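You operate a simulated robot arm through the tools that you are given. There is no shell and no other tool. Be economical: measure what you need, move in short steps, check, and stop when the job is done.

Carry out the task below with a simulated robot arm. There is one attempt and no reset: what you move stays moved.

JOB
Sort the four pods into the tray bays that bear their names.

Only the result counts: the job must be done as asked and must still hold three seconds after the hand-in. Knocking over, shifting, dropping, spilling or breaking anything else fails it.

ROBOT AND FRAMES
A 6-joint arm with a two-finger parallel gripper, fixed in place. Base frame: the origin is at the foot of the arm, x ahead of it, y to its left, z up; the work surface is at about z = 0.91. Readings come in m, degrees, newtons and seconds.
With the tool pointing down near the work surface it reaches from about 0.24 to 0.66 m from the base axis. Its first joint turns from -66.0 to 66.0 degrees. Payload 2.9 kg.
The TCP is the grasp point between the finger pads, 0.03 m short of the fingertips. In the tool frame z runs along the fingers and y along their closing line. The gripper opens to 0.11 m. The fingers are 0.02 m wide and 0.01 m thick; the gripper's body (0.048 by 0.112 m) begins 0.055 m behind the TCP.
Orientation is that of the tool frame in the base frame, as a unit quaternion [x, y, z, w]. With the fingers straight down and closing along the base's y, the tool's x points along the base's -x, its y along +y and its z along -z.

CONTROLS
- The arm moves only by the tool jog_arm. Its argument "deltas" is a list of rows, each an object of numbers (a shift or turn left out is 0, a gripper value left out holds the last): "x", "y", "z": the shift along the tool's x, y, z in units of 20 mm (1.0 is 20 mm); "wx", "wy", "wz": the turn, a rotation vector about the tool's x, y, z in units of 8 degrees (1.0 is 8 degrees); "claw": the opening, from 0 (shut) to 1 (fully open). In form: [{"x": .., "y": .., "z": .., "wx": .., "wy": .., "wz": .., "claw": ..}, ...]. A call has 1 to 12 rows; each row shifts and turns the commanded pose from where the row before left it, along the tool's axes as they then stand. A call with a number of a shift or a turn outside -1 to 1 is refused whole. A row lasts 0.2 s, in which the tool goes at most 0.05 m and 8.6 degrees; a call with a longer step from one row to the next is refused whole, and so is a gripper value outside its range. A pose out of reach is approached as far as the arm can. The call stops where the force on the tool passes 40 N (or 10 N more than at its start, if that is more) or the arm is blocked; 0.2 s more then pass. The fingers move at their own pace (about 0.108 m/s each) and stop on an object; they squeeze with about 43 N. The grip force told is the motor's: it shows also when the fingers shut on nothing. Time passes only in rows, and 0.2 s behind the last, so rows that do not move let the fingers close. It gives the time, the measured TCP pose, the force on the tool (base axes), the opening and the grip force at its end, in the units of the frame above (readings bear some noise), with the torque about the TCP (base axes, N m) and any sound that the robot's microphone picked up, and new pictures: "views" is both (left out), scene, wrist or none.
- Cameras (640 x 400 px; columns grow to the right, rows downward): "scene" is fixed at [0.0794, 0.453, 1.3791]; the picture's right is [-0.74, -0.68, 0.00], its down [-0.37, 0.41, -0.83] and it looks along [0.56, -0.61, -0.55] (base axes); focal length 319 px, centre (320, 200). "wrist" rides on the gripper at [0.072, 0.017, -0.103] in the tool frame; the picture's right is [-0.23, 0.97, 0.00], its down [-0.76, -0.18, -0.62] and it looks along [-0.61, -0.14, 0.78] (tool axes); focal length 222 px, centre (320, 200). There is no depth. A picture from a camera that has moved, and an enlarged one, comes with that camera's place and axes in the base frame and with its lens. The place of the scene camera against the robot may be out by one fixed shift of up to 0.025 m in any direction.
- enlarge(camera, box): a new picture of the part [left, top, right, bottom] of that camera's present view, enlarged. No time passes.
- finish_job(): hands the job in; it is judged then, once.

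Work in short steps. Places have to be worked out from the pictures, the camera data and where the tool is seen: move nearer, look again, correct. Check each grasp and each placing, and mend what went wrong. You have 120 turns and 200 pictures in all, those below and enlarged ones among them. Open the gripper and draw the arm clear of the work before you hand the job in, unless the task says otherwise; then end with one line.

The tools are called after "Request:" as name(argument=value, ...) on one line, values as JSON. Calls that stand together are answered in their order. jog_arm: Moves the arm, as the interface text tells. Its arguments: {"type":"object","properties":{"deltas":{"type":"array"},"views":{"type":"string","enum":["both","scene","wrist","none"]}},"required":["deltas"]} The other tools are called the same way: enlarge (camera, box) takes an enlarged picture of a part of a camera's view; finish_job () hands the job in.

At the start:

```text
t: 0.0
tcp_pos: [0.4521, -0.0122, 1.1966]
ee_rot: [0.0, 1.0, 0.0, 0.0]
contact_force: [-0.4, -0.2, 0.4]
torque: [0.0, 0.01, 0.02]
finger_gap: 0.1097
finger_force: 0.1
```

scene: 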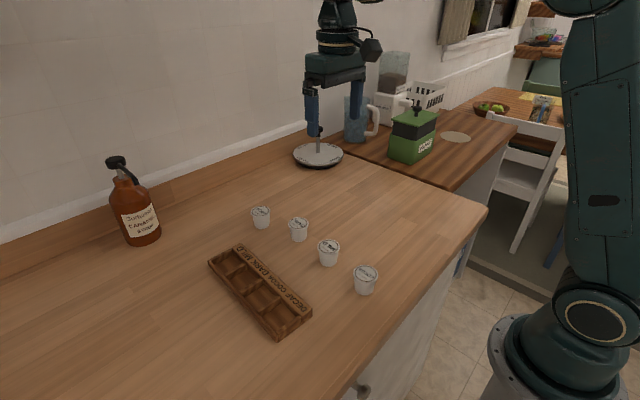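
wrist: 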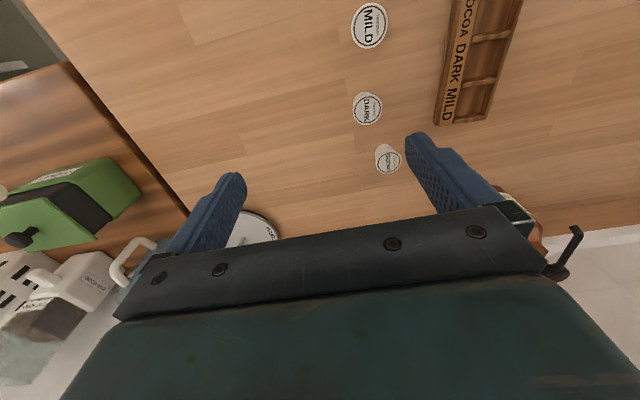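

The pods stand in a row beside a tray with a labelled rim. I'll enlarge both views to read the names.

Request:
enlarge(camera="scene", box=[190, 190, 400, 350])

Request:
enlarge(camera="wrist", box=[320, 0, 560, 180])

```text
2.50 times, centred on (295, 270) of scene
camera zoom: at [0.0794, 0.453, 1.3791], right [-0.74, -0.68, 0.0], down [-0.37, 0.41, -0.83], along [0.56, -0.61, -0.55], focal length 798 px, centre (382, 25)
```

zoom: 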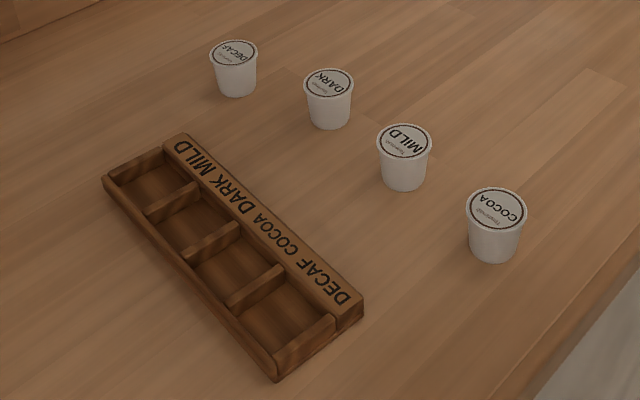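

```text
2.22 times, centred on (440, 90) of wrist
camera zoom: at [0.3815, 0.0046, 1.2989], right [0.23, 0.97, 0.0], down [0.76, -0.18, 0.62], along [0.61, -0.14, -0.78], focal length 494 px, centre (53, 444)
```

zoom: 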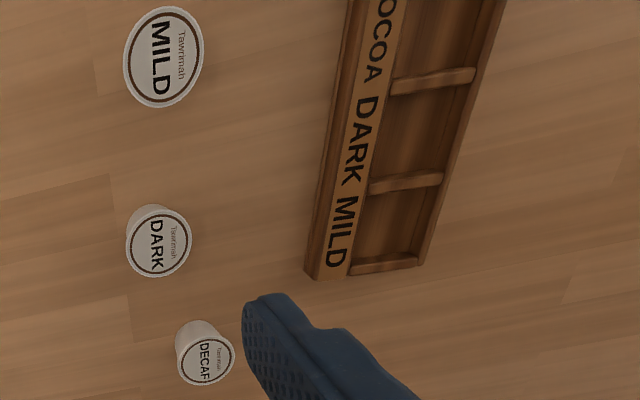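

Bays from far to near read MILD, DARK, COCOA, DECAF. I'll move the hand back and left so the wrist camera sees all the pods and the tray.

Request:
jog_arm(deltas=[{"x": 1, "y": 1}, {"x": 1, "y": 1}, {"x": 1, "y": 1}, {"x": 1, "y": 1}, {"x": 1, "y": 1}, {"x": 1}, {}])

```text
t: 1.6
tcp_pos: [0.3308, 0.0861, 1.1963]
ee_rot: [0.0, 1.0, 0.0, 0.0]
contact_force: [0.2, -0.5, 0.2]
torque: [-0.01, 0.02, -0.01]
finger_gap: 0.1102
finger_force: 0.1
camera wrist: at [0.2607, 0.104, 1.2991], right [0.23, 0.97, 0.0], down [0.76, -0.18, 0.62], along [0.61, -0.14, -0.78], focal length 222 px, centre (320, 200)
```

scene: 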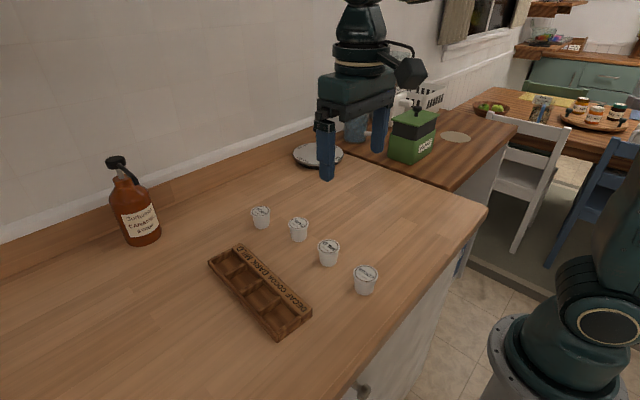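
wrist: 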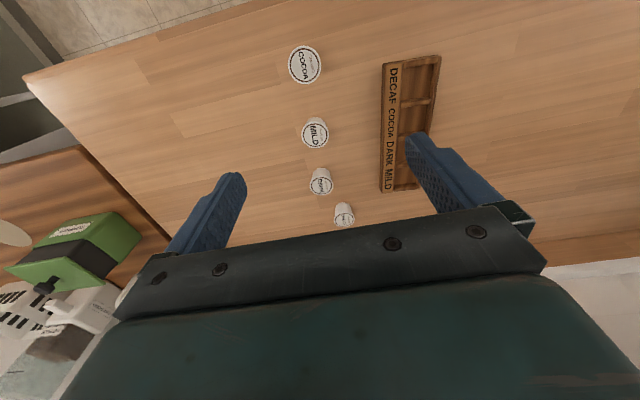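

Now all pods and the tray are in view; I'll enlarge them for measuring.

Request:
enlarge(camera="wrist", box=[270, 30, 478, 160])

Request:
enlarge(camera="wrist", box=[280, 130, 440, 230])

```text
3.08 times, centred on (374, 95) of wrist
camera zoom: at [0.2607, 0.104, 1.2991], right [0.23, 0.97, 0.0], down [0.76, -0.18, 0.62], along [0.61, -0.14, -0.78], focal length 684 px, centre (154, 523)
```

zoom: 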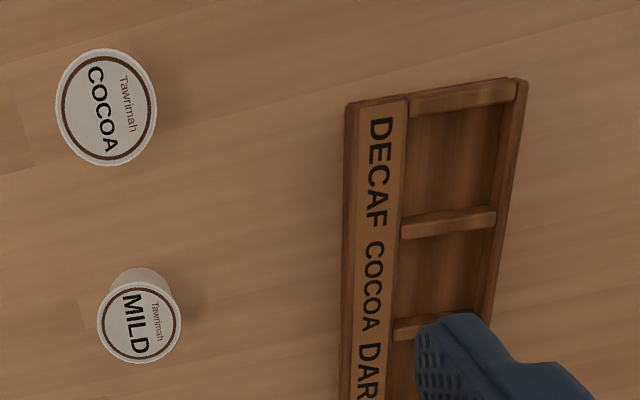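

```text
4.00 times, centred on (360, 180) of wrist
camera zoom: at [0.2607, 0.104, 1.2991], right [0.23, 0.97, 0.0], down [0.76, -0.18, 0.62], along [0.61, -0.14, -0.78], focal length 888 px, centre (160, 280)
```

zoom: 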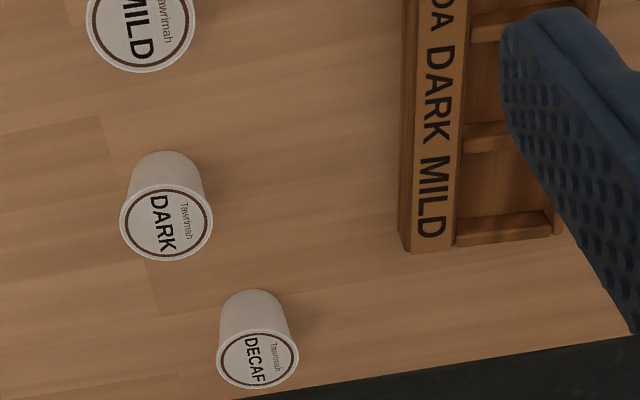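

Estimates: pods COCOA (.300,.075), MILD (.3985,.064), DARK (.497,.052), DECAF (.600,.079), lids at z≈.953 and 44 mm across. The tray is yawed about -4°, with bay centres near DECAF (.364,.231), COCOA (.419,.227), DARK (.475,.222), MILD (.529,.218). I'll go above MILD first.

Request:
jog_arm(deltas=[{"x": -0.9, "y": -0.3, "z": 1}, {"x": -0.9, "y": -0.3, "z": 1}, {"x": -0.9, "y": -0.3, "z": 1}, {"x": -0.69, "y": -0.2, "z": 1}, {"z": 1}, {"z": 1}, {"z": 1}, {"z": 1}, {}])

```text
t: 3.6
tcp_pos: [0.4006, 0.066, 1.0353]
ee_rot: [0.0, 1.0, -0.001, 0.001]
contact_force: [-0.8, -0.4, 0.7]
torque: [0.01, -0.02, -0.02]
finger_gap: 0.1098
finger_force: 0.3
camera wrist: at [0.3294, 0.0824, 1.1374], right [0.23, 0.97, 0.0], down [0.76, -0.18, 0.62], along [0.61, -0.14, -0.78], focal length 222 px, centre (320, 200)
```

scene: 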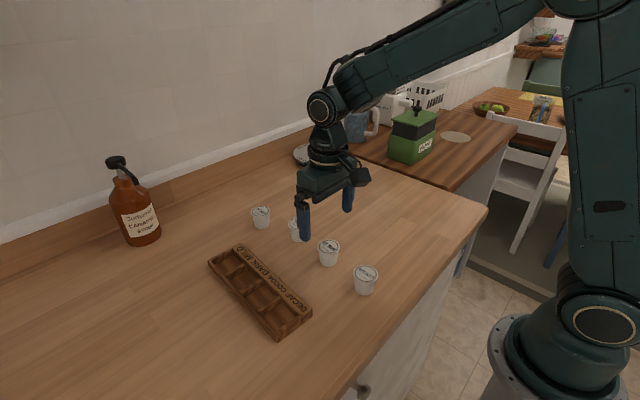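
wrist: 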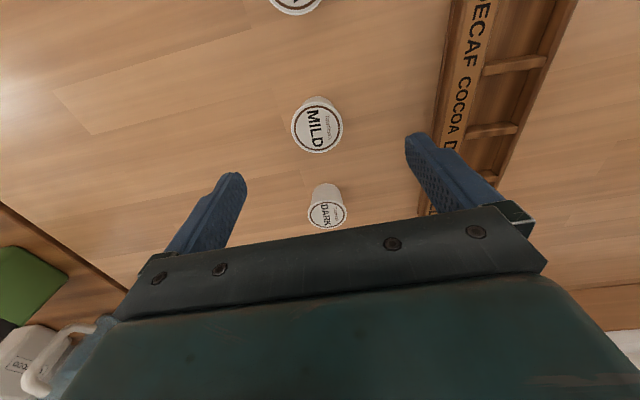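

MILD is measured again at (.397,.0645), as before. I'll descend so the fingertips reach about 23 mm below the lid, then close.

Request:
jog_arm(deltas=[{"x": 0.15, "y": -0.07, "z": 1}, {"z": 1}, {"z": 1}, {"z": 0.74}, {}, {"claw": 0.3}, {"claw": 0.3}, {"claw": 0.3}])

```text
t: 5.4
tcp_pos: [0.397, 0.064, 0.961]
ee_rot: [0.0, 1.0, 0.0, 0.001]
contact_force: [0.1, 0.7, -0.6]
torque: [0.03, 0.02, 0.01]
finger_gap: 0.0407
finger_force: 43.4
camera wrist: at [0.326, 0.0807, 1.0635], right [0.23, 0.97, 0.0], down [0.76, -0.18, 0.62], along [0.61, -0.14, -0.78], focal length 222 px, centre (320, 200)
```

scene: 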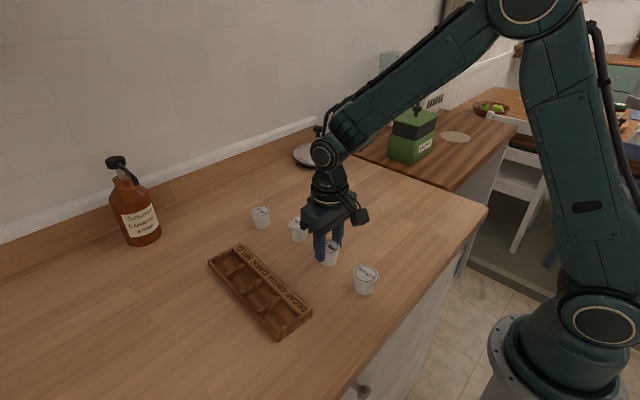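
wrist: 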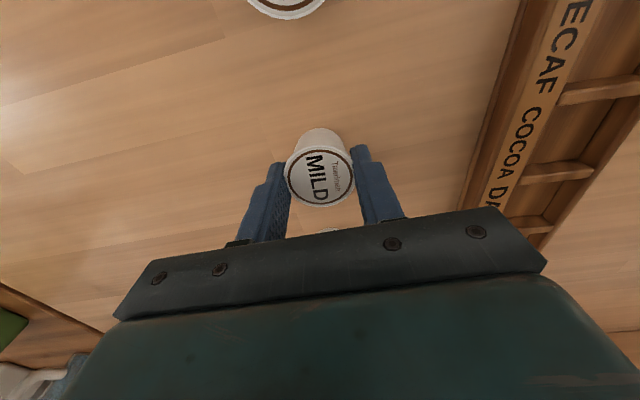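

Gripped at 40.7 mm with 43 N. I'll lift 60 mm and check.

Request:
jog_arm(deltas=[{"z": -0.5}, {"z": -0.75}, {"z": -0.75}, {"z": -1}, {}])

```text
t: 6.6
tcp_pos: [0.3973, 0.0648, 1.0213]
ee_rot: [-0.001, 1.0, -0.001, 0.001]
contact_force: [0.3, 0.3, 0.1]
torque: [0.0, 0.0, 0.01]
finger_gap: 0.0405
finger_force: 43.4
camera wrist: at [0.327, 0.0806, 1.124], right [0.23, 0.97, 0.0], down [0.76, -0.18, 0.62], along [0.61, -0.14, -0.78], focal length 222 px, centre (320, 200)
```

scene: 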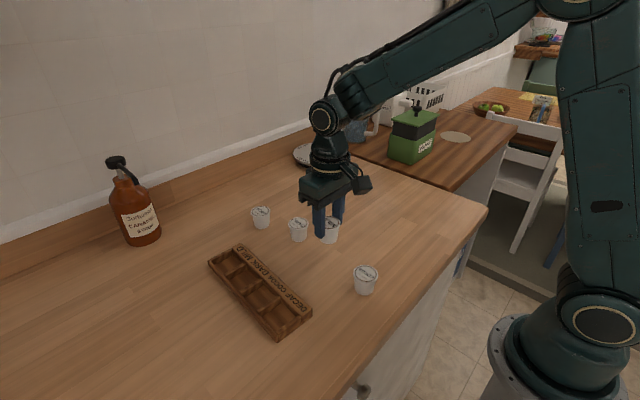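
wrist: 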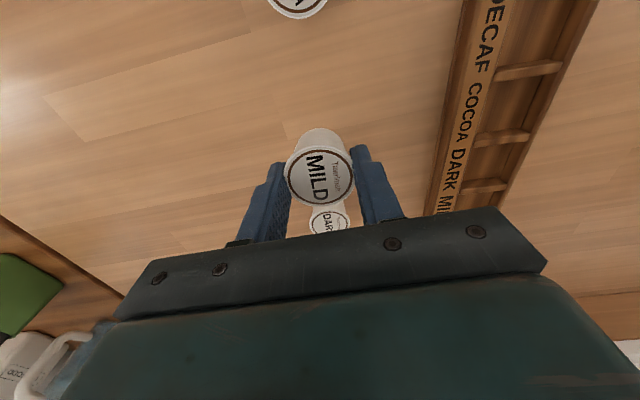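

MILD is held. I'll carry it to above the MILD bay, on a line that stays clear of DARK.

Request:
jog_arm(deltas=[{"x": -0.825, "y": 0.96, "z": -0.25}, {"x": -0.825, "y": 0.96, "z": -0.25}, {"x": -0.825, "y": 0.96, "z": -0.25}, {"x": -0.825, "y": 0.96, "z": -0.25}, {"x": -0.825, "y": 0.96}, {"x": -0.825, "y": 0.96}, {"x": -0.825, "y": 0.96}, {"x": -0.825, "y": 0.96}, {}])

Request:
enlarge(camera="wrist", box=[220, 50, 480, 220])

Request:
enlarge(camera="scene", box=[190, 180, 350, 340])

```text
t: 8.6
tcp_pos: [0.5287, 0.2181, 1.0417]
ee_rot: [0.0, 1.0, -0.001, 0.0]
contact_force: [-0.3, -0.3, 1.1]
torque: [0.02, -0.04, -0.03]
finger_gap: 0.0403
finger_force: 42.8
camera wrist: at [0.4584, 0.2355, 1.1445], right [0.23, 0.97, 0.0], down [0.76, -0.18, 0.62], along [0.61, -0.14, -0.78], focal length 222 px, centre (320, 200)
```

scene: 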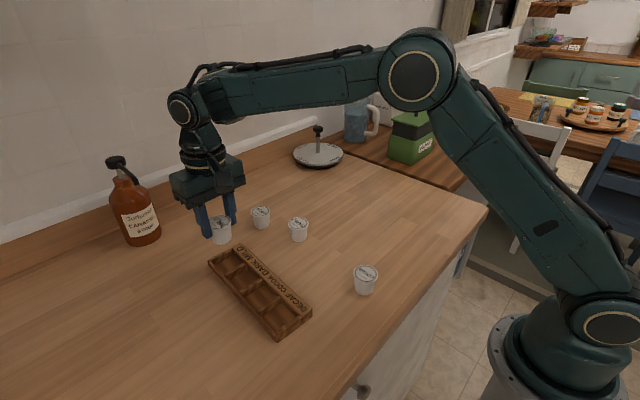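
wrist: 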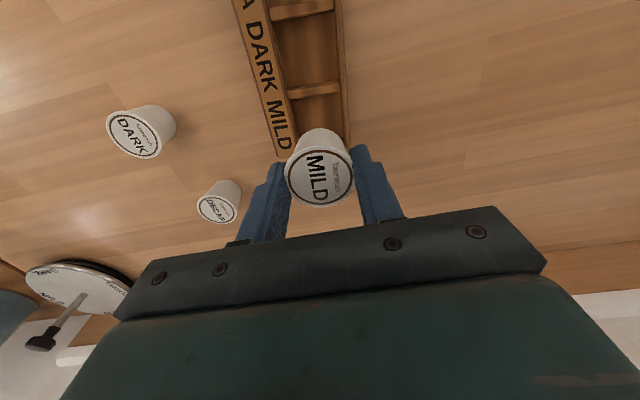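

```text
2.35 times, centred on (350, 135) of wrist
camera zoom: at [0.4584, 0.2355, 1.1445], right [0.23, 0.97, 0.0], down [0.76, -0.18, 0.62], along [0.61, -0.14, -0.78], focal length 523 px, centre (249, 353)
```

zoom: 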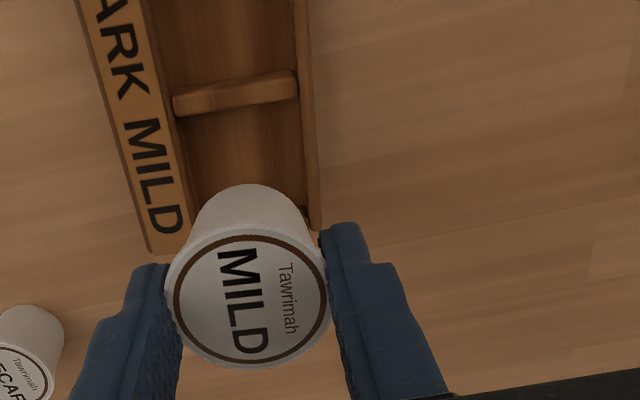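

```text
2.50 times, centred on (270, 260) of scene
camera zoom: at [0.0794, 0.453, 1.3791], right [-0.74, -0.68, 0.0], down [-0.37, 0.41, -0.83], along [0.56, -0.61, -0.55], focal length 798 px, centre (445, 50)
```

zoom: 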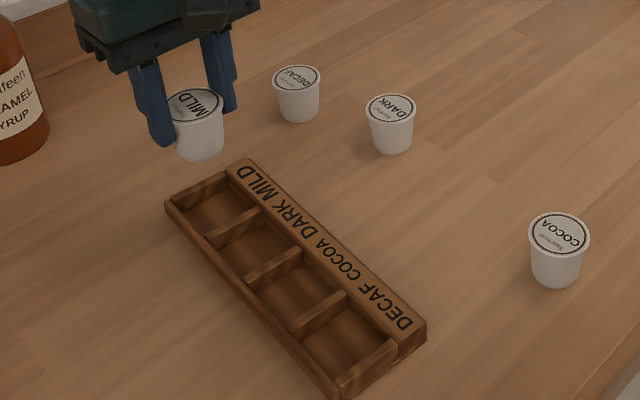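

The wall tops come out near z≈.926, so the bay centres refine to MILD (.532,.218), DARK (.477,.222), COCOA (.421,.226), DECAF (.365,.2305). I'll lower MILD to just above the bay floor.

Request:
jog_arm(deltas=[{"x": -0.17, "z": 0.9}, {"z": 0.9}, {"z": 0.9}, {"z": 0.6}, {}])

Request:
enlarge(camera="scene", box=[190, 200, 310, 300])

```text
t: 9.8
tcp_pos: [0.5315, 0.2185, 0.9754]
ee_rot: [0.0, 1.0, 0.0, 0.0]
contact_force: [-0.7, 1.1, 0.6]
torque: [-0.02, 0.02, -0.02]
finger_gap: 0.0404
finger_force: 42.4
camera wrist: at [0.461, 0.2349, 1.0774], right [0.23, 0.97, 0.0], down [0.76, -0.18, 0.62], along [0.61, -0.14, -0.78], focal length 222 px, centre (320, 200)
```

scene: 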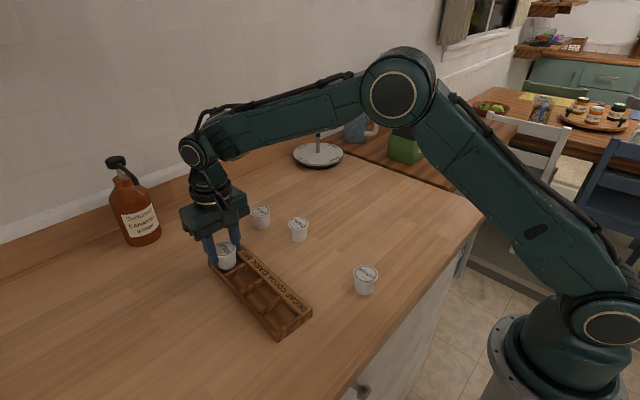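
wrist: 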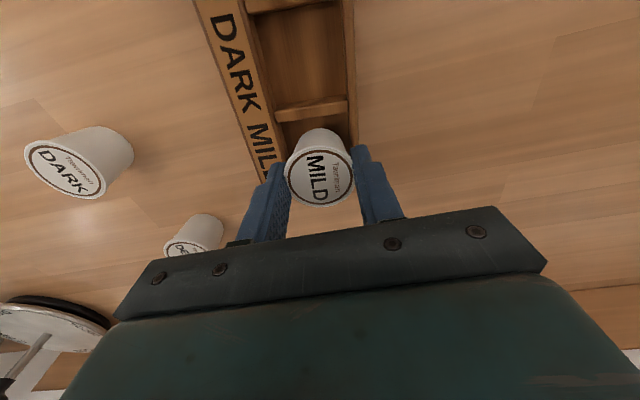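

```text
4.00 times, centred on (250, 250) of scene
camera zoom: at [0.0794, 0.453, 1.3791], right [-0.74, -0.68, 0.0], down [-0.37, 0.41, -0.83], along [0.56, -0.61, -0.55], focal length 1277 px, centre (600, 0)
```

zoom: 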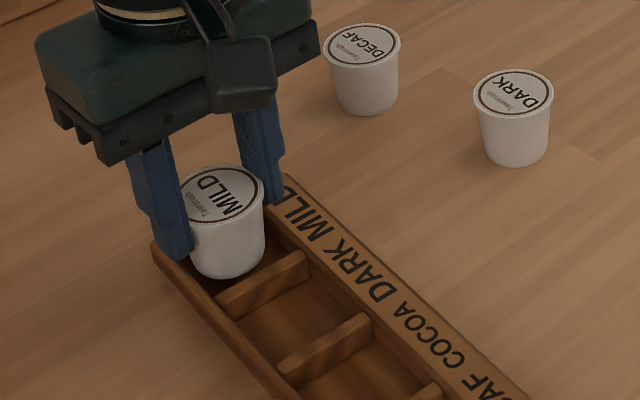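

Seen from the side, the pod is over the bay and clear of the walls. I'll lower it in small steps and watch the force.

Request:
jog_arm(deltas=[{"z": 0.25}, {"z": 0.1}, {}], views="none")

```text
t: 10.6
tcp_pos: [0.5321, 0.2171, 0.9675]
ee_rot: [0.0, 1.0, 0.0, 0.0]
contact_force: [0.5, 0.0, -0.9]
torque: [0.0, -0.01, 0.0]
finger_gap: 0.0403
finger_force: 43.2
```

No contact yet, so I'll go down a little more.

Request:
jog_arm(deltas=[{"z": 0.1}, {"z": 0.05}, {}], views="none")

```text
t: 11.4
tcp_pos: [0.5324, 0.2176, 0.9677]
ee_rot: [0.0, 1.0, -0.001, 0.001]
contact_force: [-0.1, -1.1, 5.8]
torque: [-0.03, 0.04, 0.03]
finger_gap: 0.0404
finger_force: 43.1
```

There is contact (5.8 N up) at TCP z≈.967, so the pod stands on the bay floor. I'll release and rise.

Request:
jog_arm(deltas=[{"claw": 0.45}, {"claw": 0.6}, {"claw": 0.6}, {"z": -0.5}, {"z": -1}, {"z": -1}, {"z": -1}, {"z": -1}, {}])

Request:
enlarge(camera="scene", box=[190, 200, 310, 300])

```text
t: 13.4
tcp_pos: [0.5323, 0.2169, 1.0558]
ee_rot: [0.0, 1.0, 0.0, 0.0]
contact_force: [0.0, -0.2, 0.3]
torque: [-0.02, -0.02, 0.0]
finger_gap: 0.066
finger_force: 0.0
camera wrist: at [0.462, 0.2334, 1.1591], right [0.23, 0.97, 0.0], down [0.76, -0.18, 0.62], along [0.61, -0.14, -0.78], focal length 222 px, centre (320, 200)
```

scene: 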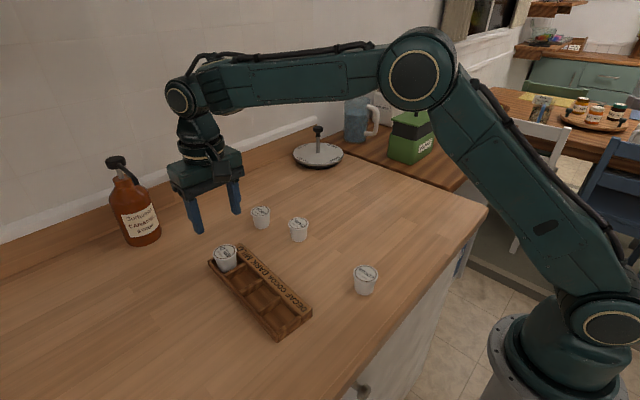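
wrist: 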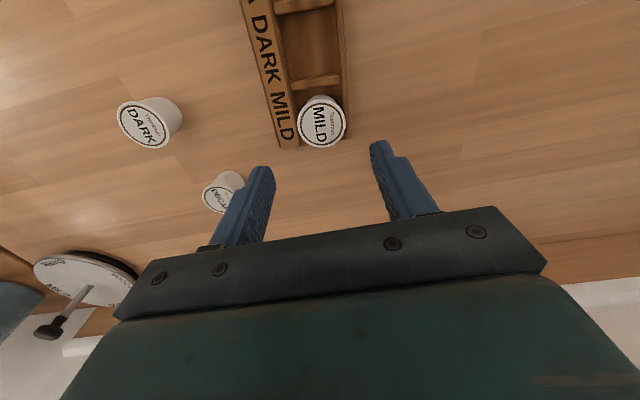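

```text
4.00 times, centred on (250, 250) of scene
camera zoom: at [0.0794, 0.453, 1.3791], right [-0.74, -0.68, 0.0], down [-0.37, 0.41, -0.83], along [0.56, -0.61, -0.55], focal length 1277 px, centre (600, 0)
```

zoom: 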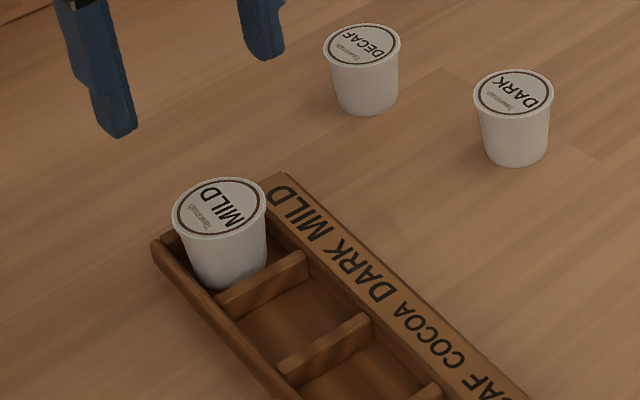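

MILD stands level in its bay. Next I'll go above DARK, at about (.498,.052).

Request:
jog_arm(deltas=[{"x": 0.19, "y": -0.917, "claw": 0.8}, {"x": 0.19, "y": -0.917}, {"x": 0.19, "y": -0.917}, {"x": 0.19, "y": -0.917}, {"x": 0.19, "y": -0.917}, {"x": 0.19, "y": -0.917}, {"x": 0.19, "y": -0.917}, {"x": 0.19, "y": -0.917}, {"x": 0.19, "y": -0.917}, {"z": 0.9}, {"z": 0.9}, {}], views="wrist")

```text
t: 16.0
tcp_pos: [0.4993, 0.0532, 1.0199]
ee_rot: [0.0, 1.0, -0.001, 0.0]
contact_force: [0.3, 0.4, 0.2]
torque: [0.0, 0.03, -0.02]
finger_gap: 0.088
finger_force: 0.2
camera wrist: at [0.4278, 0.0706, 1.1218], right [0.23, 0.97, 0.0], down [0.76, -0.18, 0.62], along [0.61, -0.14, -0.78], focal length 222 px, centre (320, 200)
```

wrist: 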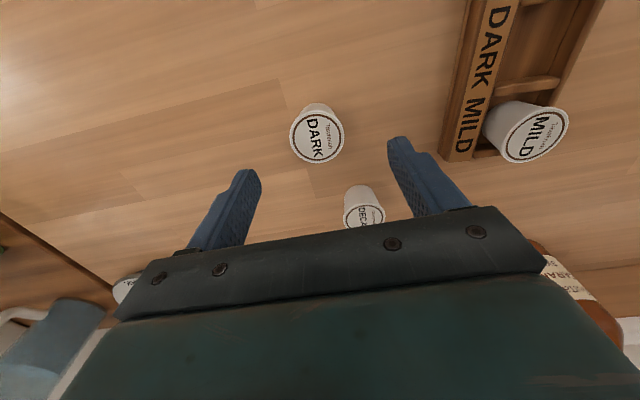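

DARK measures (.4965,.053). I'll descend and grip.

Request:
jog_arm(deltas=[{"x": 0.1, "z": 1}, {"z": 1}, {"z": 0.95}, {}, {"claw": 0.3}, {"claw": 0.3}, {"claw": 0.3}, {"z": -0.5}, {"z": -0.75}, {"z": -0.75}, {"z": -1}, {}], views="wrist")

```text
t: 18.6
tcp_pos: [0.495, 0.0524, 1.0212]
ee_rot: [0.0, 1.0, 0.001, 0.0]
contact_force: [0.6, 0.3, -0.7]
torque: [-0.04, -0.01, 0.02]
finger_gap: 0.0404
finger_force: 42.7
camera wrist: at [0.425, 0.0697, 1.1237], right [0.23, 0.97, 0.0], down [0.76, -0.18, 0.62], along [0.61, -0.14, -0.78], focal length 222 px, centre (320, 200)
```

wrist: 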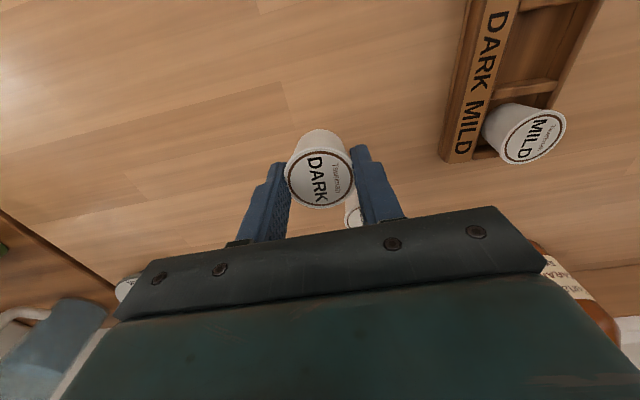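

DARK is held. I'll carry it to above its bay at (.477,.222), a bit higher so it passes MILD's lid safely.

Request:
jog_arm(deltas=[{"x": 0.31, "y": 0.9, "z": -0.5}, {"x": 0.31, "y": 0.9, "z": -0.5}, {"x": 0.31, "y": 0.9}, {"y": 0.95}, {"y": 0.95}, {"y": 0.95}, {"y": 0.95}, {"y": 0.95}, {"y": 1.0}, {}])

Request:
enlarge(camera="wrist", box=[220, 50, 480, 220])

```text
t: 20.8
tcp_pos: [0.4771, 0.2226, 1.0416]
ee_rot: [0.0, 1.0, 0.0, -0.001]
contact_force: [0.3, -0.3, 0.0]
torque: [0.01, -0.04, 0.0]
finger_gap: 0.0403
finger_force: 43.0
camera wrist: at [0.4058, 0.2395, 1.1433], right [0.23, 0.97, 0.0], down [0.76, -0.18, 0.62], along [0.61, -0.14, -0.78], focal length 222 px, centre (320, 200)
```

scene: 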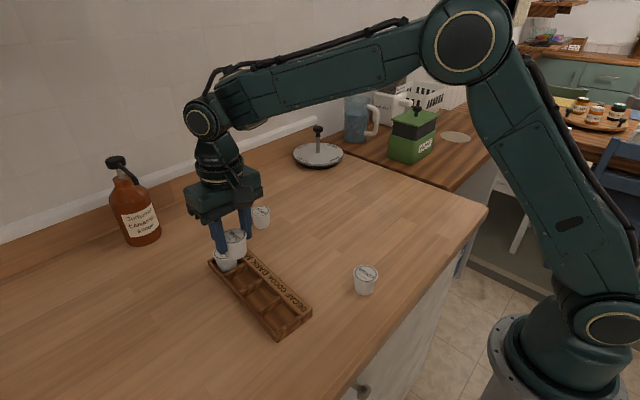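
wrist: 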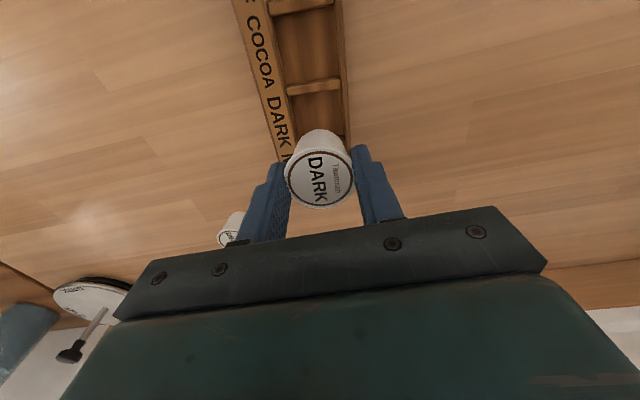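

```text
2.35 times, centred on (350, 135) of wrist
camera zoom: at [0.4058, 0.2395, 1.1433], right [0.23, 0.97, 0.0], down [0.76, -0.18, 0.62], along [0.61, -0.14, -0.78], focal length 523 px, centre (249, 353)
```

zoom: 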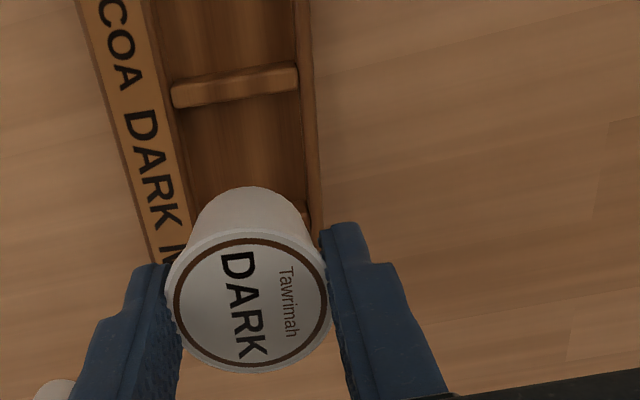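

Divider geometry agrees to about 1 mm. I'll lower DARK.

Request:
jog_arm(deltas=[{"z": 0.9}, {"z": 0.9}, {"z": 0.9}, {"z": 0.5}, {"z": 0.3}, {"z": 0.1}, {}], views="scene")

Request:
enlarge(camera="scene", box=[190, 200, 310, 300])

```text
t: 22.4
tcp_pos: [0.4779, 0.2225, 0.9676]
ee_rot: [0.0, 1.0, -0.001, -0.001]
contact_force: [-2.9, -0.1, 0.6]
torque: [-0.02, 0.1, -0.04]
finger_gap: 0.0405
finger_force: 42.8
```

scene: 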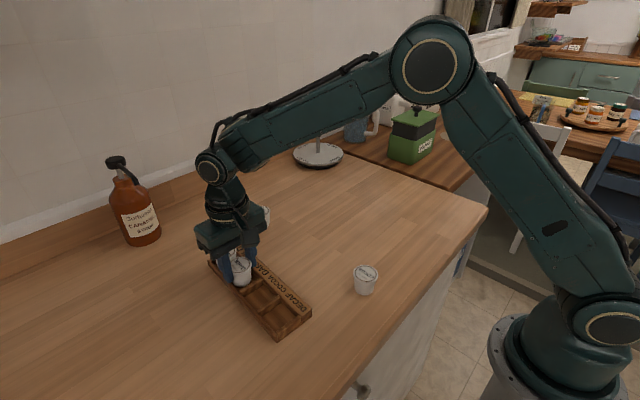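

```text
4.00 times, centred on (250, 250) of scene
camera zoom: at [0.0793, 0.453, 1.3791], right [-0.74, -0.68, 0.0], down [-0.37, 0.41, -0.83], along [0.56, -0.61, -0.55], focal length 1277 px, centre (600, 0)
```

zoom: 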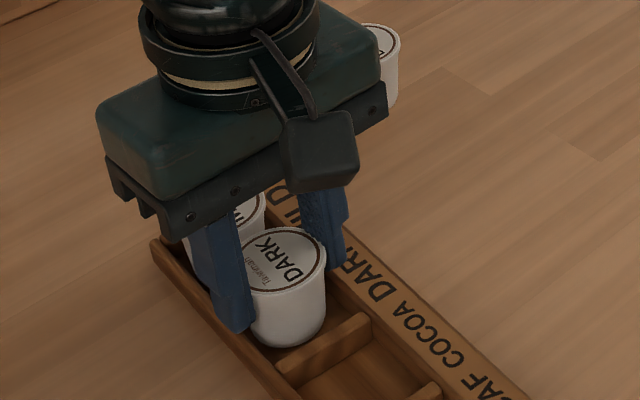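

There's a slight -x push (2.9 N), so the pod is grazing the far divider. I'll shift it 2.5 mm toward the base and recheck.

Request:
jog_arm(deltas=[{"x": 0.13}, {}, {"z": 0.08}, {}], views="none")

```text
t: 23.4
tcp_pos: [0.4754, 0.2223, 0.9667]
ee_rot: [0.001, 1.0, 0.0, 0.0]
contact_force: [0.5, 0.5, -1.3]
torque: [-0.01, 0.0, -0.02]
finger_gap: 0.0405
finger_force: 42.6
```

The side force is gone; now the last step down.

Request:
jog_arm(deltas=[{"z": 0.08}, {"z": 0.05}, {}], views="none")

```text
t: 24.2
tcp_pos: [0.4767, 0.2224, 0.9661]
ee_rot: [0.001, 1.0, 0.001, 0.001]
contact_force: [-2.2, -0.8, 10.6]
torque: [-0.01, 0.07, 0.01]
finger_gap: 0.0406
finger_force: 43.1
```

The pod is on the floor (10.6 N up). I'll release and rise.

Request:
jog_arm(deltas=[{"claw": 0.45}, {"claw": 0.6}, {"claw": 0.6}, {"z": -0.5}, {"z": -1}, {"z": -1}, {"z": -1}, {"z": -1}, {}])

Request:
enlarge(camera="scene", box=[190, 200, 310, 300])

```text
t: 26.2
tcp_pos: [0.4756, 0.2228, 1.0525]
ee_rot: [0.0, 1.0, 0.0, 0.0]
contact_force: [-1.1, 0.3, 0.3]
torque: [-0.04, 0.0, -0.01]
finger_gap: 0.0659
finger_force: 0.1
camera wrist: at [0.4041, 0.2392, 1.1561], right [0.23, 0.97, 0.0], down [0.76, -0.18, 0.62], along [0.61, -0.14, -0.78], focal length 222 px, centre (320, 200)
```

scene: 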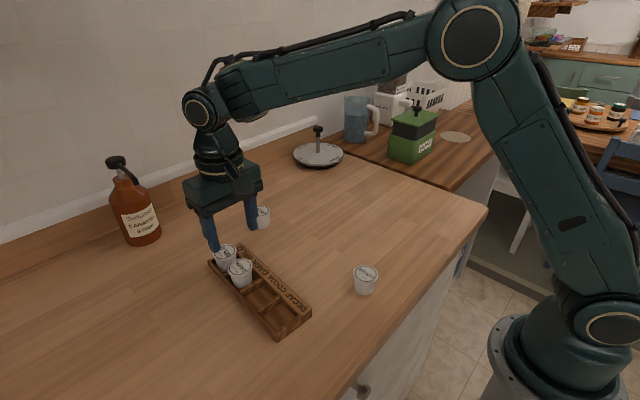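
wrist: 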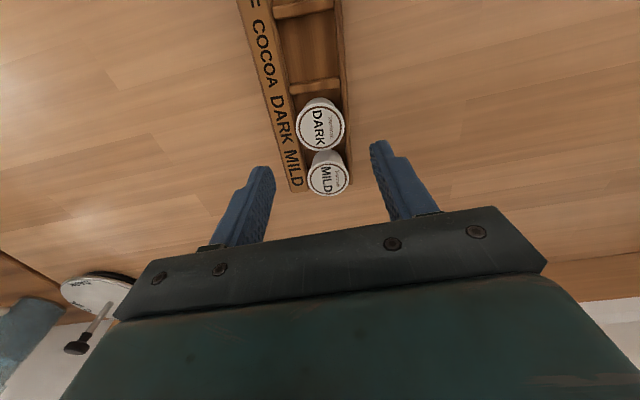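

```text
4.00 times, centred on (250, 250) of scene
camera zoom: at [0.0794, 0.453, 1.3791], right [-0.74, -0.68, 0.0], down [-0.37, 0.41, -0.83], along [0.56, -0.61, -0.55], focal length 1277 px, centre (600, 0)
```

zoom: 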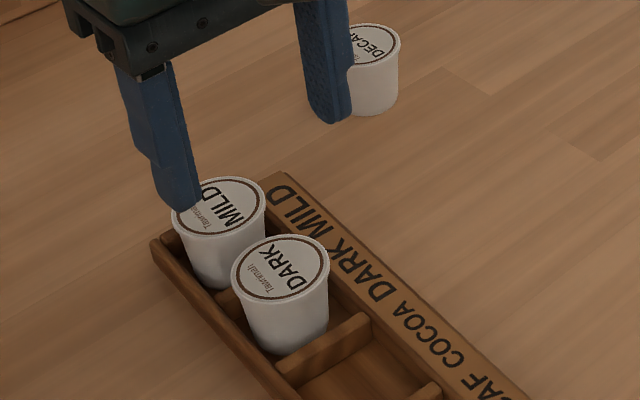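

I'll check closely that DARK sits level between the dividers.

Request:
enlarge(camera="wrist", box=[260, 70, 380, 200])

Request:
enlarge(camera="scene", box=[205, 235, 275, 295])

```text
3.08 times, centred on (320, 135) of wrist
camera zoom: at [0.4041, 0.2392, 1.1561], right [0.23, 0.97, 0.0], down [0.76, -0.18, 0.62], along [0.61, -0.14, -0.78], focal length 684 px, centre (320, 400)
```

zoom: 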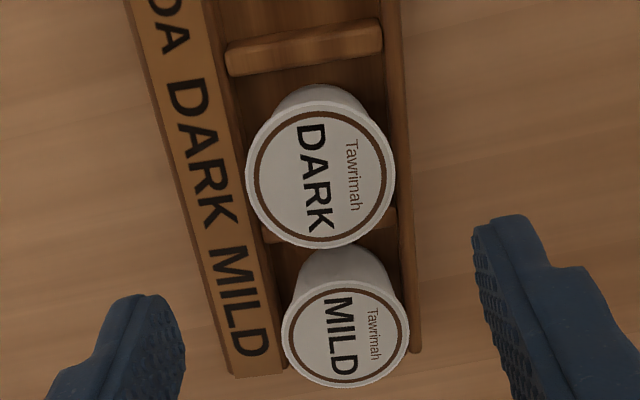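

```text
6.67 times, centred on (240, 265) of scene
camera zoom: at [0.0794, 0.453, 1.3791], right [-0.74, -0.68, 0.0], down [-0.37, 0.41, -0.83], along [0.56, -0.61, -0.55], focal length 2129 px, centre (853, -233)
```

zoom: 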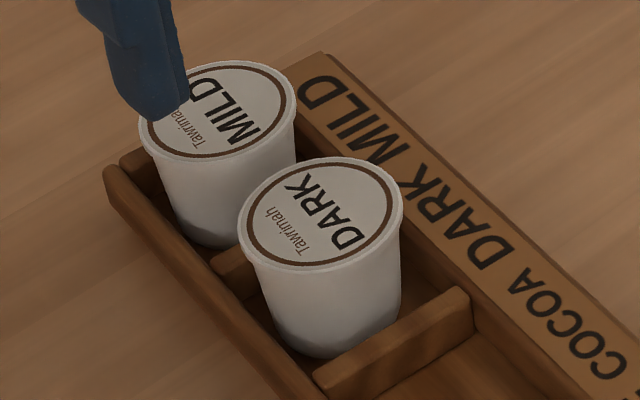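

Both are level and in their bays. Now to COCOA, at about (.300,.075).

Request:
jog_arm(deltas=[{"x": 0.975, "y": -0.82, "claw": 0.8}, {"x": 0.975, "y": -0.82}, {"x": 0.975, "y": -0.82}, {"x": 0.975, "y": -0.82}, {"x": 0.975, "y": -0.82}, {"x": 0.975, "y": -0.82}, {"x": 0.975, "y": -0.82}, {"x": 0.975, "y": -0.82}, {"x": 0.975, "y": -0.82}, {"z": 0.8}, {"z": 0.8}, {}], views="wrist")

```text
t: 28.8
tcp_pos: [0.2987, 0.076, 1.0215]
ee_rot: [0.0, 1.0, -0.001, 0.0]
contact_force: [-0.2, 0.3, -0.3]
torque: [0.0, 0.02, 0.02]
finger_gap: 0.088
finger_force: 0.0
camera wrist: at [0.2292, 0.0924, 1.1248], right [0.23, 0.97, 0.0], down [0.76, -0.18, 0.62], along [0.61, -0.14, -0.78], focal length 222 px, centre (320, 200)
```

wrist: 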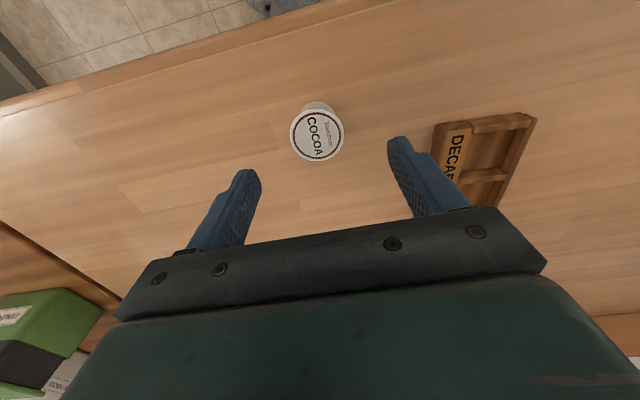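

COCOA measures (.298,.0745). I'll descend, grip and lift.

Request:
jog_arm(deltas=[{"x": 0.04, "y": -0.06, "z": 1}, {"z": 1}, {"z": 1}, {}, {"claw": 0.3}, {"claw": 0.3}, {"claw": 0.3}, {"z": -0.5}, {"z": -0.75}, {"z": -0.75}, {"z": -1}, {}], views="wrist")

```text
t: 31.4
tcp_pos: [0.2992, 0.0705, 1.0234]
ee_rot: [0.0, 1.0, 0.0, -0.001]
contact_force: [0.0, -0.2, -0.5]
torque: [-0.01, 0.0, 0.01]
finger_gap: 0.0406
finger_force: 43.1
camera wrist: at [0.2282, 0.0885, 1.1266], right [0.23, 0.97, 0.0], down [0.76, -0.18, 0.62], along [0.61, -0.14, -0.78], focal length 222 px, centre (320, 200)
```

wrist: 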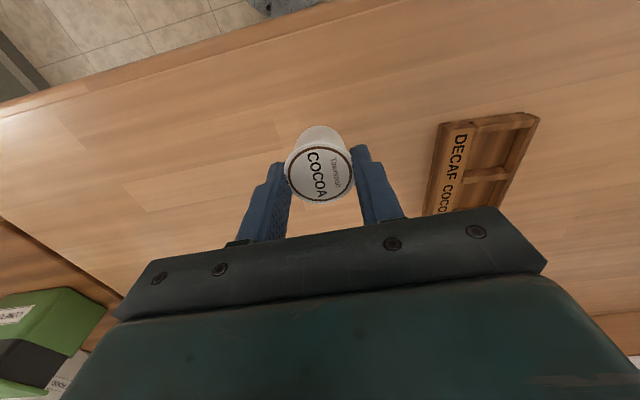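

COCOA is held. I'll carry it to above its bay at (.420,.226).

Request:
jog_arm(deltas=[{"x": -0.756, "y": 0.974, "z": -0.5}, {"x": -0.756, "y": 0.974, "z": -0.5}, {"x": -0.756, "y": 0.974}, {"x": -0.756, "y": 0.974}, {"x": -0.756, "y": 0.974}, {"x": -0.756, "y": 0.974}, {"x": -0.756, "y": 0.974}, {"x": -0.756, "y": 0.974}, {}, {}])

Request:
enlarge(camera="wrist", box=[220, 50, 480, 220])

Request:
enlarge(camera="scene", box=[190, 200, 310, 300])

```text
t: 33.6
tcp_pos: [0.4203, 0.2298, 1.0434]
ee_rot: [0.001, 1.0, 0.0, 0.0]
contact_force: [0.8, 0.1, -0.9]
torque: [0.01, 0.01, 0.0]
finger_gap: 0.0405
finger_force: 42.9
camera wrist: at [0.3498, 0.2465, 1.1458], right [0.23, 0.97, 0.0], down [0.76, -0.18, 0.62], along [0.61, -0.14, -0.78], focal length 222 px, centre (320, 200)
```

scene: 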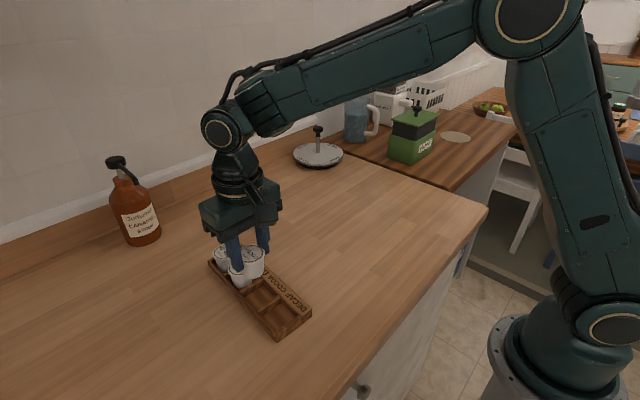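
wrist: 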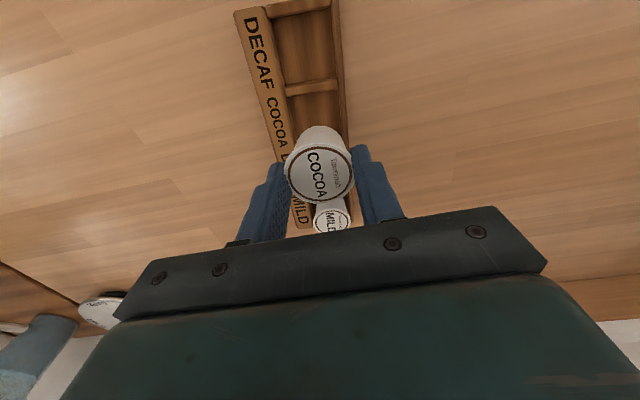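

```text
2.35 times, centred on (350, 135) of wrist
camera zoom: at [0.3498, 0.2465, 1.1458], right [0.23, 0.97, 0.0], down [0.76, -0.18, 0.62], along [0.61, -0.14, -0.78], focal length 523 px, centre (249, 353)
```

zoom: 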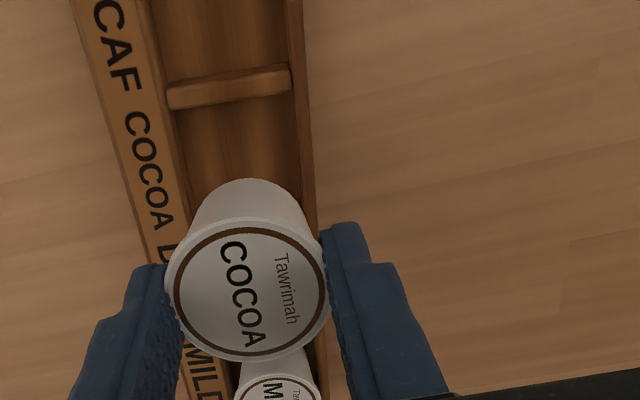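

```text
4.00 times, centred on (250, 250) of scene
camera zoom: at [0.0794, 0.453, 1.3791], right [-0.74, -0.68, 0.0], down [-0.37, 0.41, -0.83], along [0.56, -0.61, -0.55], focal length 1277 px, centre (600, 0)
```

zoom: 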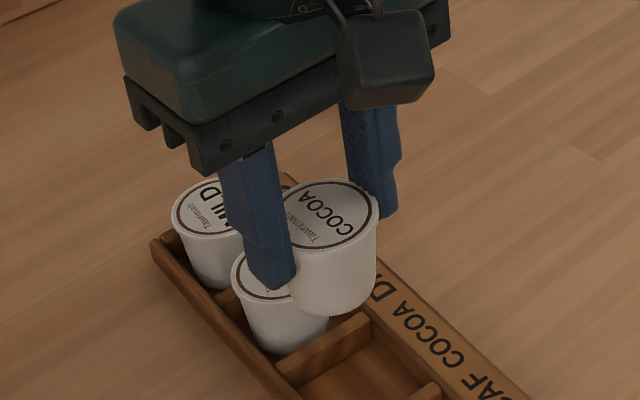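

y is 3.5 mm too high against the bay centre line, so I'll correct that and lower COCOA.

Request:
jog_arm(deltas=[{"x": -0.04, "y": -0.17}, {"z": 0.9}, {"z": 0.9}, {"z": 0.9}, {"z": 0.5}, {"z": 0.3}, {"z": 0.1}, {}], views="scene")

Request:
enlarge(camera="scene", box=[190, 200, 310, 300])

```text
t: 35.4
tcp_pos: [0.4196, 0.2252, 0.9692]
ee_rot: [-0.001, 1.0, 0.0, 0.0]
contact_force: [0.1, -0.9, 1.1]
torque: [-0.01, 0.01, 0.02]
finger_gap: 0.0409
finger_force: 43.0
```

scene: 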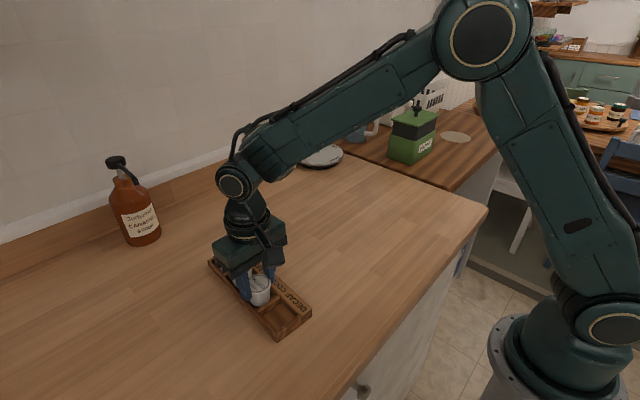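

```text
4.00 times, centred on (250, 250) of scene
camera zoom: at [0.0794, 0.453, 1.3791], right [-0.74, -0.68, 0.0], down [-0.37, 0.41, -0.83], along [0.56, -0.61, -0.55], focal length 1277 px, centre (600, 0)
```

zoom: 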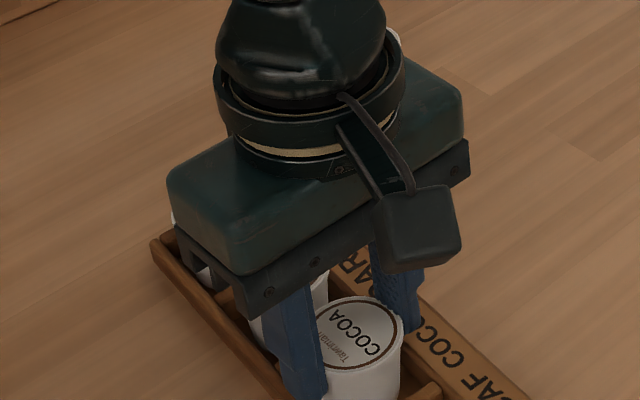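

No side force. I'll take the last small steps down.

Request:
jog_arm(deltas=[{"z": 0.12}, {"z": 0.06}, {}], views="none")

```text
t: 36.2
tcp_pos: [0.4188, 0.2262, 0.9682]
ee_rot: [0.0, 1.0, 0.001, 0.002]
contact_force: [-5.1, -3.3, 25.7]
torque: [-0.26, 0.23, 0.0]
finger_gap: 0.0408
finger_force: 43.3
```

It presses 25.7 N with some torque, so I'll back off 1 mm and look before releasing.

Request:
jog_arm(deltas=[{"z": -0.08}, {}], views="wrist")

Request:
enlarge(camera="wrist", box=[240, 50, 400, 230])

Request:
enlarge(camera="scene", box=[220, 245, 310, 325])

```text
t: 36.8
tcp_pos: [0.4213, 0.2255, 0.9683]
ee_rot: [0.0, 1.0, 0.0, 0.001]
contact_force: [1.3, 0.1, 19.3]
torque: [-0.06, -0.1, 0.01]
finger_gap: 0.0408
finger_force: 43.0
camera wrist: at [0.3495, 0.2426, 1.071], right [0.23, 0.97, 0.0], down [0.76, -0.18, 0.62], along [0.61, -0.14, -0.78], focal length 222 px, centre (320, 200)
```

wrist: 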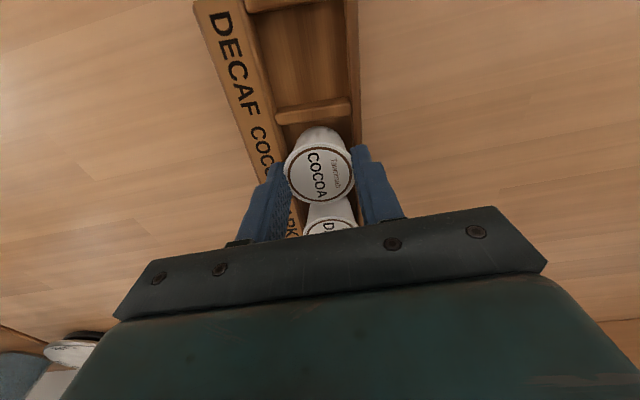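

```text
2.22 times, centred on (320, 140) of wrist
camera zoom: at [0.3495, 0.2426, 1.071], right [0.23, 0.97, 0.0], down [0.76, -0.18, 0.62], along [0.61, -0.14, -0.78], focal length 494 px, centre (320, 333)
```

zoom: 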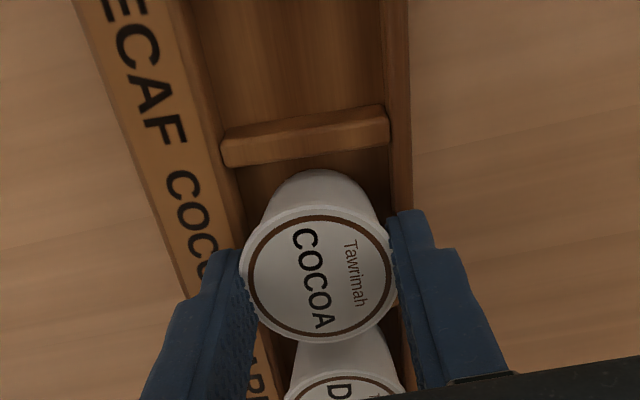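

```text
5.00 times, centred on (265, 285) of scene
camera zoom: at [0.0792, 0.4528, 1.3792], right [-0.74, -0.68, 0.0], down [-0.37, 0.41, -0.83], along [0.56, -0.61, -0.55], focal length 1597 px, centre (595, -225)
```

zoom: 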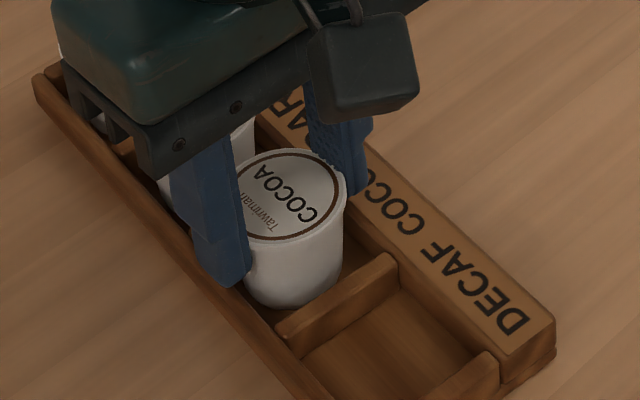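

The pod is inside the bay and standing on the floor. I'll ease off slightly, release and rise.

Request:
jog_arm(deltas=[{"z": -0.06}, {"claw": 0.45}, {"claw": 0.6}, {"claw": 0.6}, {"z": -0.5}, {"z": -1}, {"z": -1}, {"z": -1}, {"z": -1}, {}], views="wrist")

Request:
enlarge(camera="scene", box=[200, 235, 310, 325])

```text
t: 39.0
tcp_pos: [0.421, 0.2266, 1.0594]
ee_rot: [0.0, 1.0, 0.0, 0.0]
contact_force: [-0.2, 0.2, 0.4]
torque: [0.02, -0.02, 0.01]
finger_gap: 0.0658
finger_force: 0.1
camera wrist: at [0.35, 0.243, 1.1613], right [0.23, 0.97, 0.0], down [0.76, -0.18, 0.62], along [0.61, -0.14, -0.78], focal length 222 px, centre (320, 200)
```

wrist: 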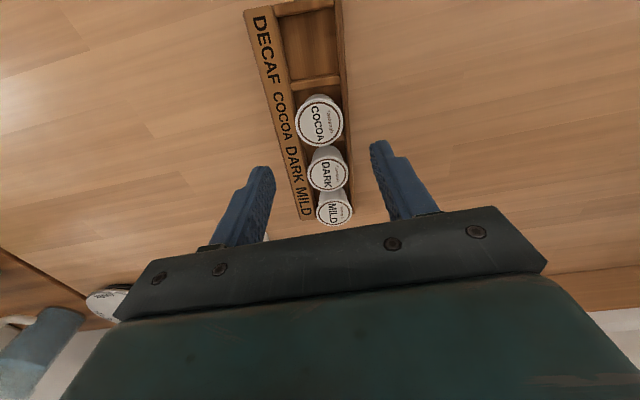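

```text
4.44 times, centred on (255, 280) of scene
camera zoom: at [0.0794, 0.453, 1.3791], right [-0.74, -0.68, 0.0], down [-0.37, 0.41, -0.83], along [0.56, -0.61, -0.55], focal length 1419 px, centre (609, -156)
```

zoom: 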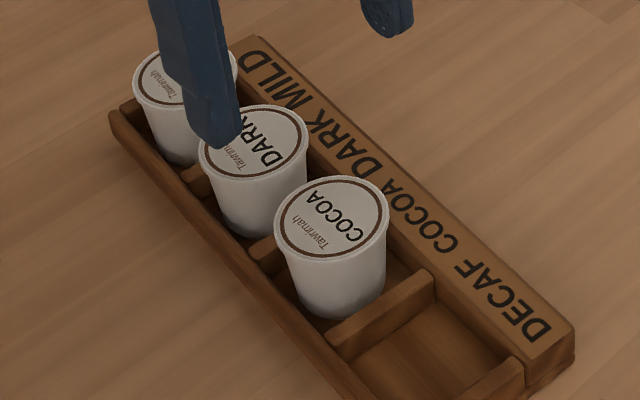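

COCOA is seated. Now the DECAF pod, at about (.600,.079).

Request:
jog_arm(deltas=[{"x": -0.99, "y": -0.82, "claw": 0.8}, {"x": -0.99, "y": -0.82}, {"x": -0.99, "y": -0.82}, {"x": -0.99, "y": -0.82}, {"x": -0.99, "y": -0.82}, {"x": -0.99, "y": -0.82}, {"x": -0.99, "y": -0.82}, {"x": -0.99, "y": -0.82}, {"x": -0.99, "y": -0.82}, {"z": 0.9}, {"z": 0.9}, {}], views="wrist")

```text
t: 41.6
tcp_pos: [0.5971, 0.078, 1.0224]
ee_rot: [0.0, 1.0, 0.0, -0.001]
contact_force: [-0.1, 0.0, -0.8]
torque: [-0.02, 0.01, 0.02]
finger_gap: 0.0881
finger_force: 0.0
camera wrist: at [0.5269, 0.0945, 1.1256], right [0.23, 0.97, 0.0], down [0.76, -0.18, 0.62], along [0.61, -0.14, -0.78], focal length 222 px, centre (320, 200)
```

wrist: 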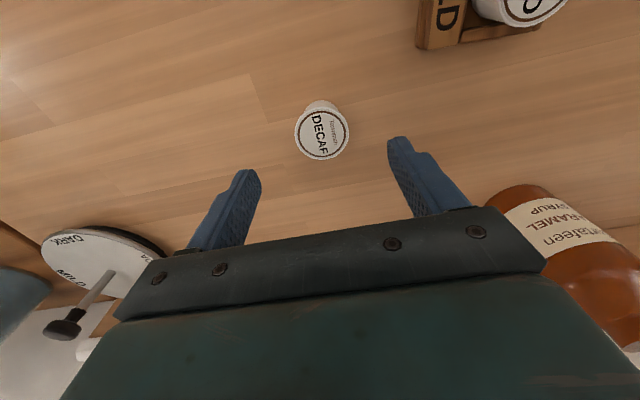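

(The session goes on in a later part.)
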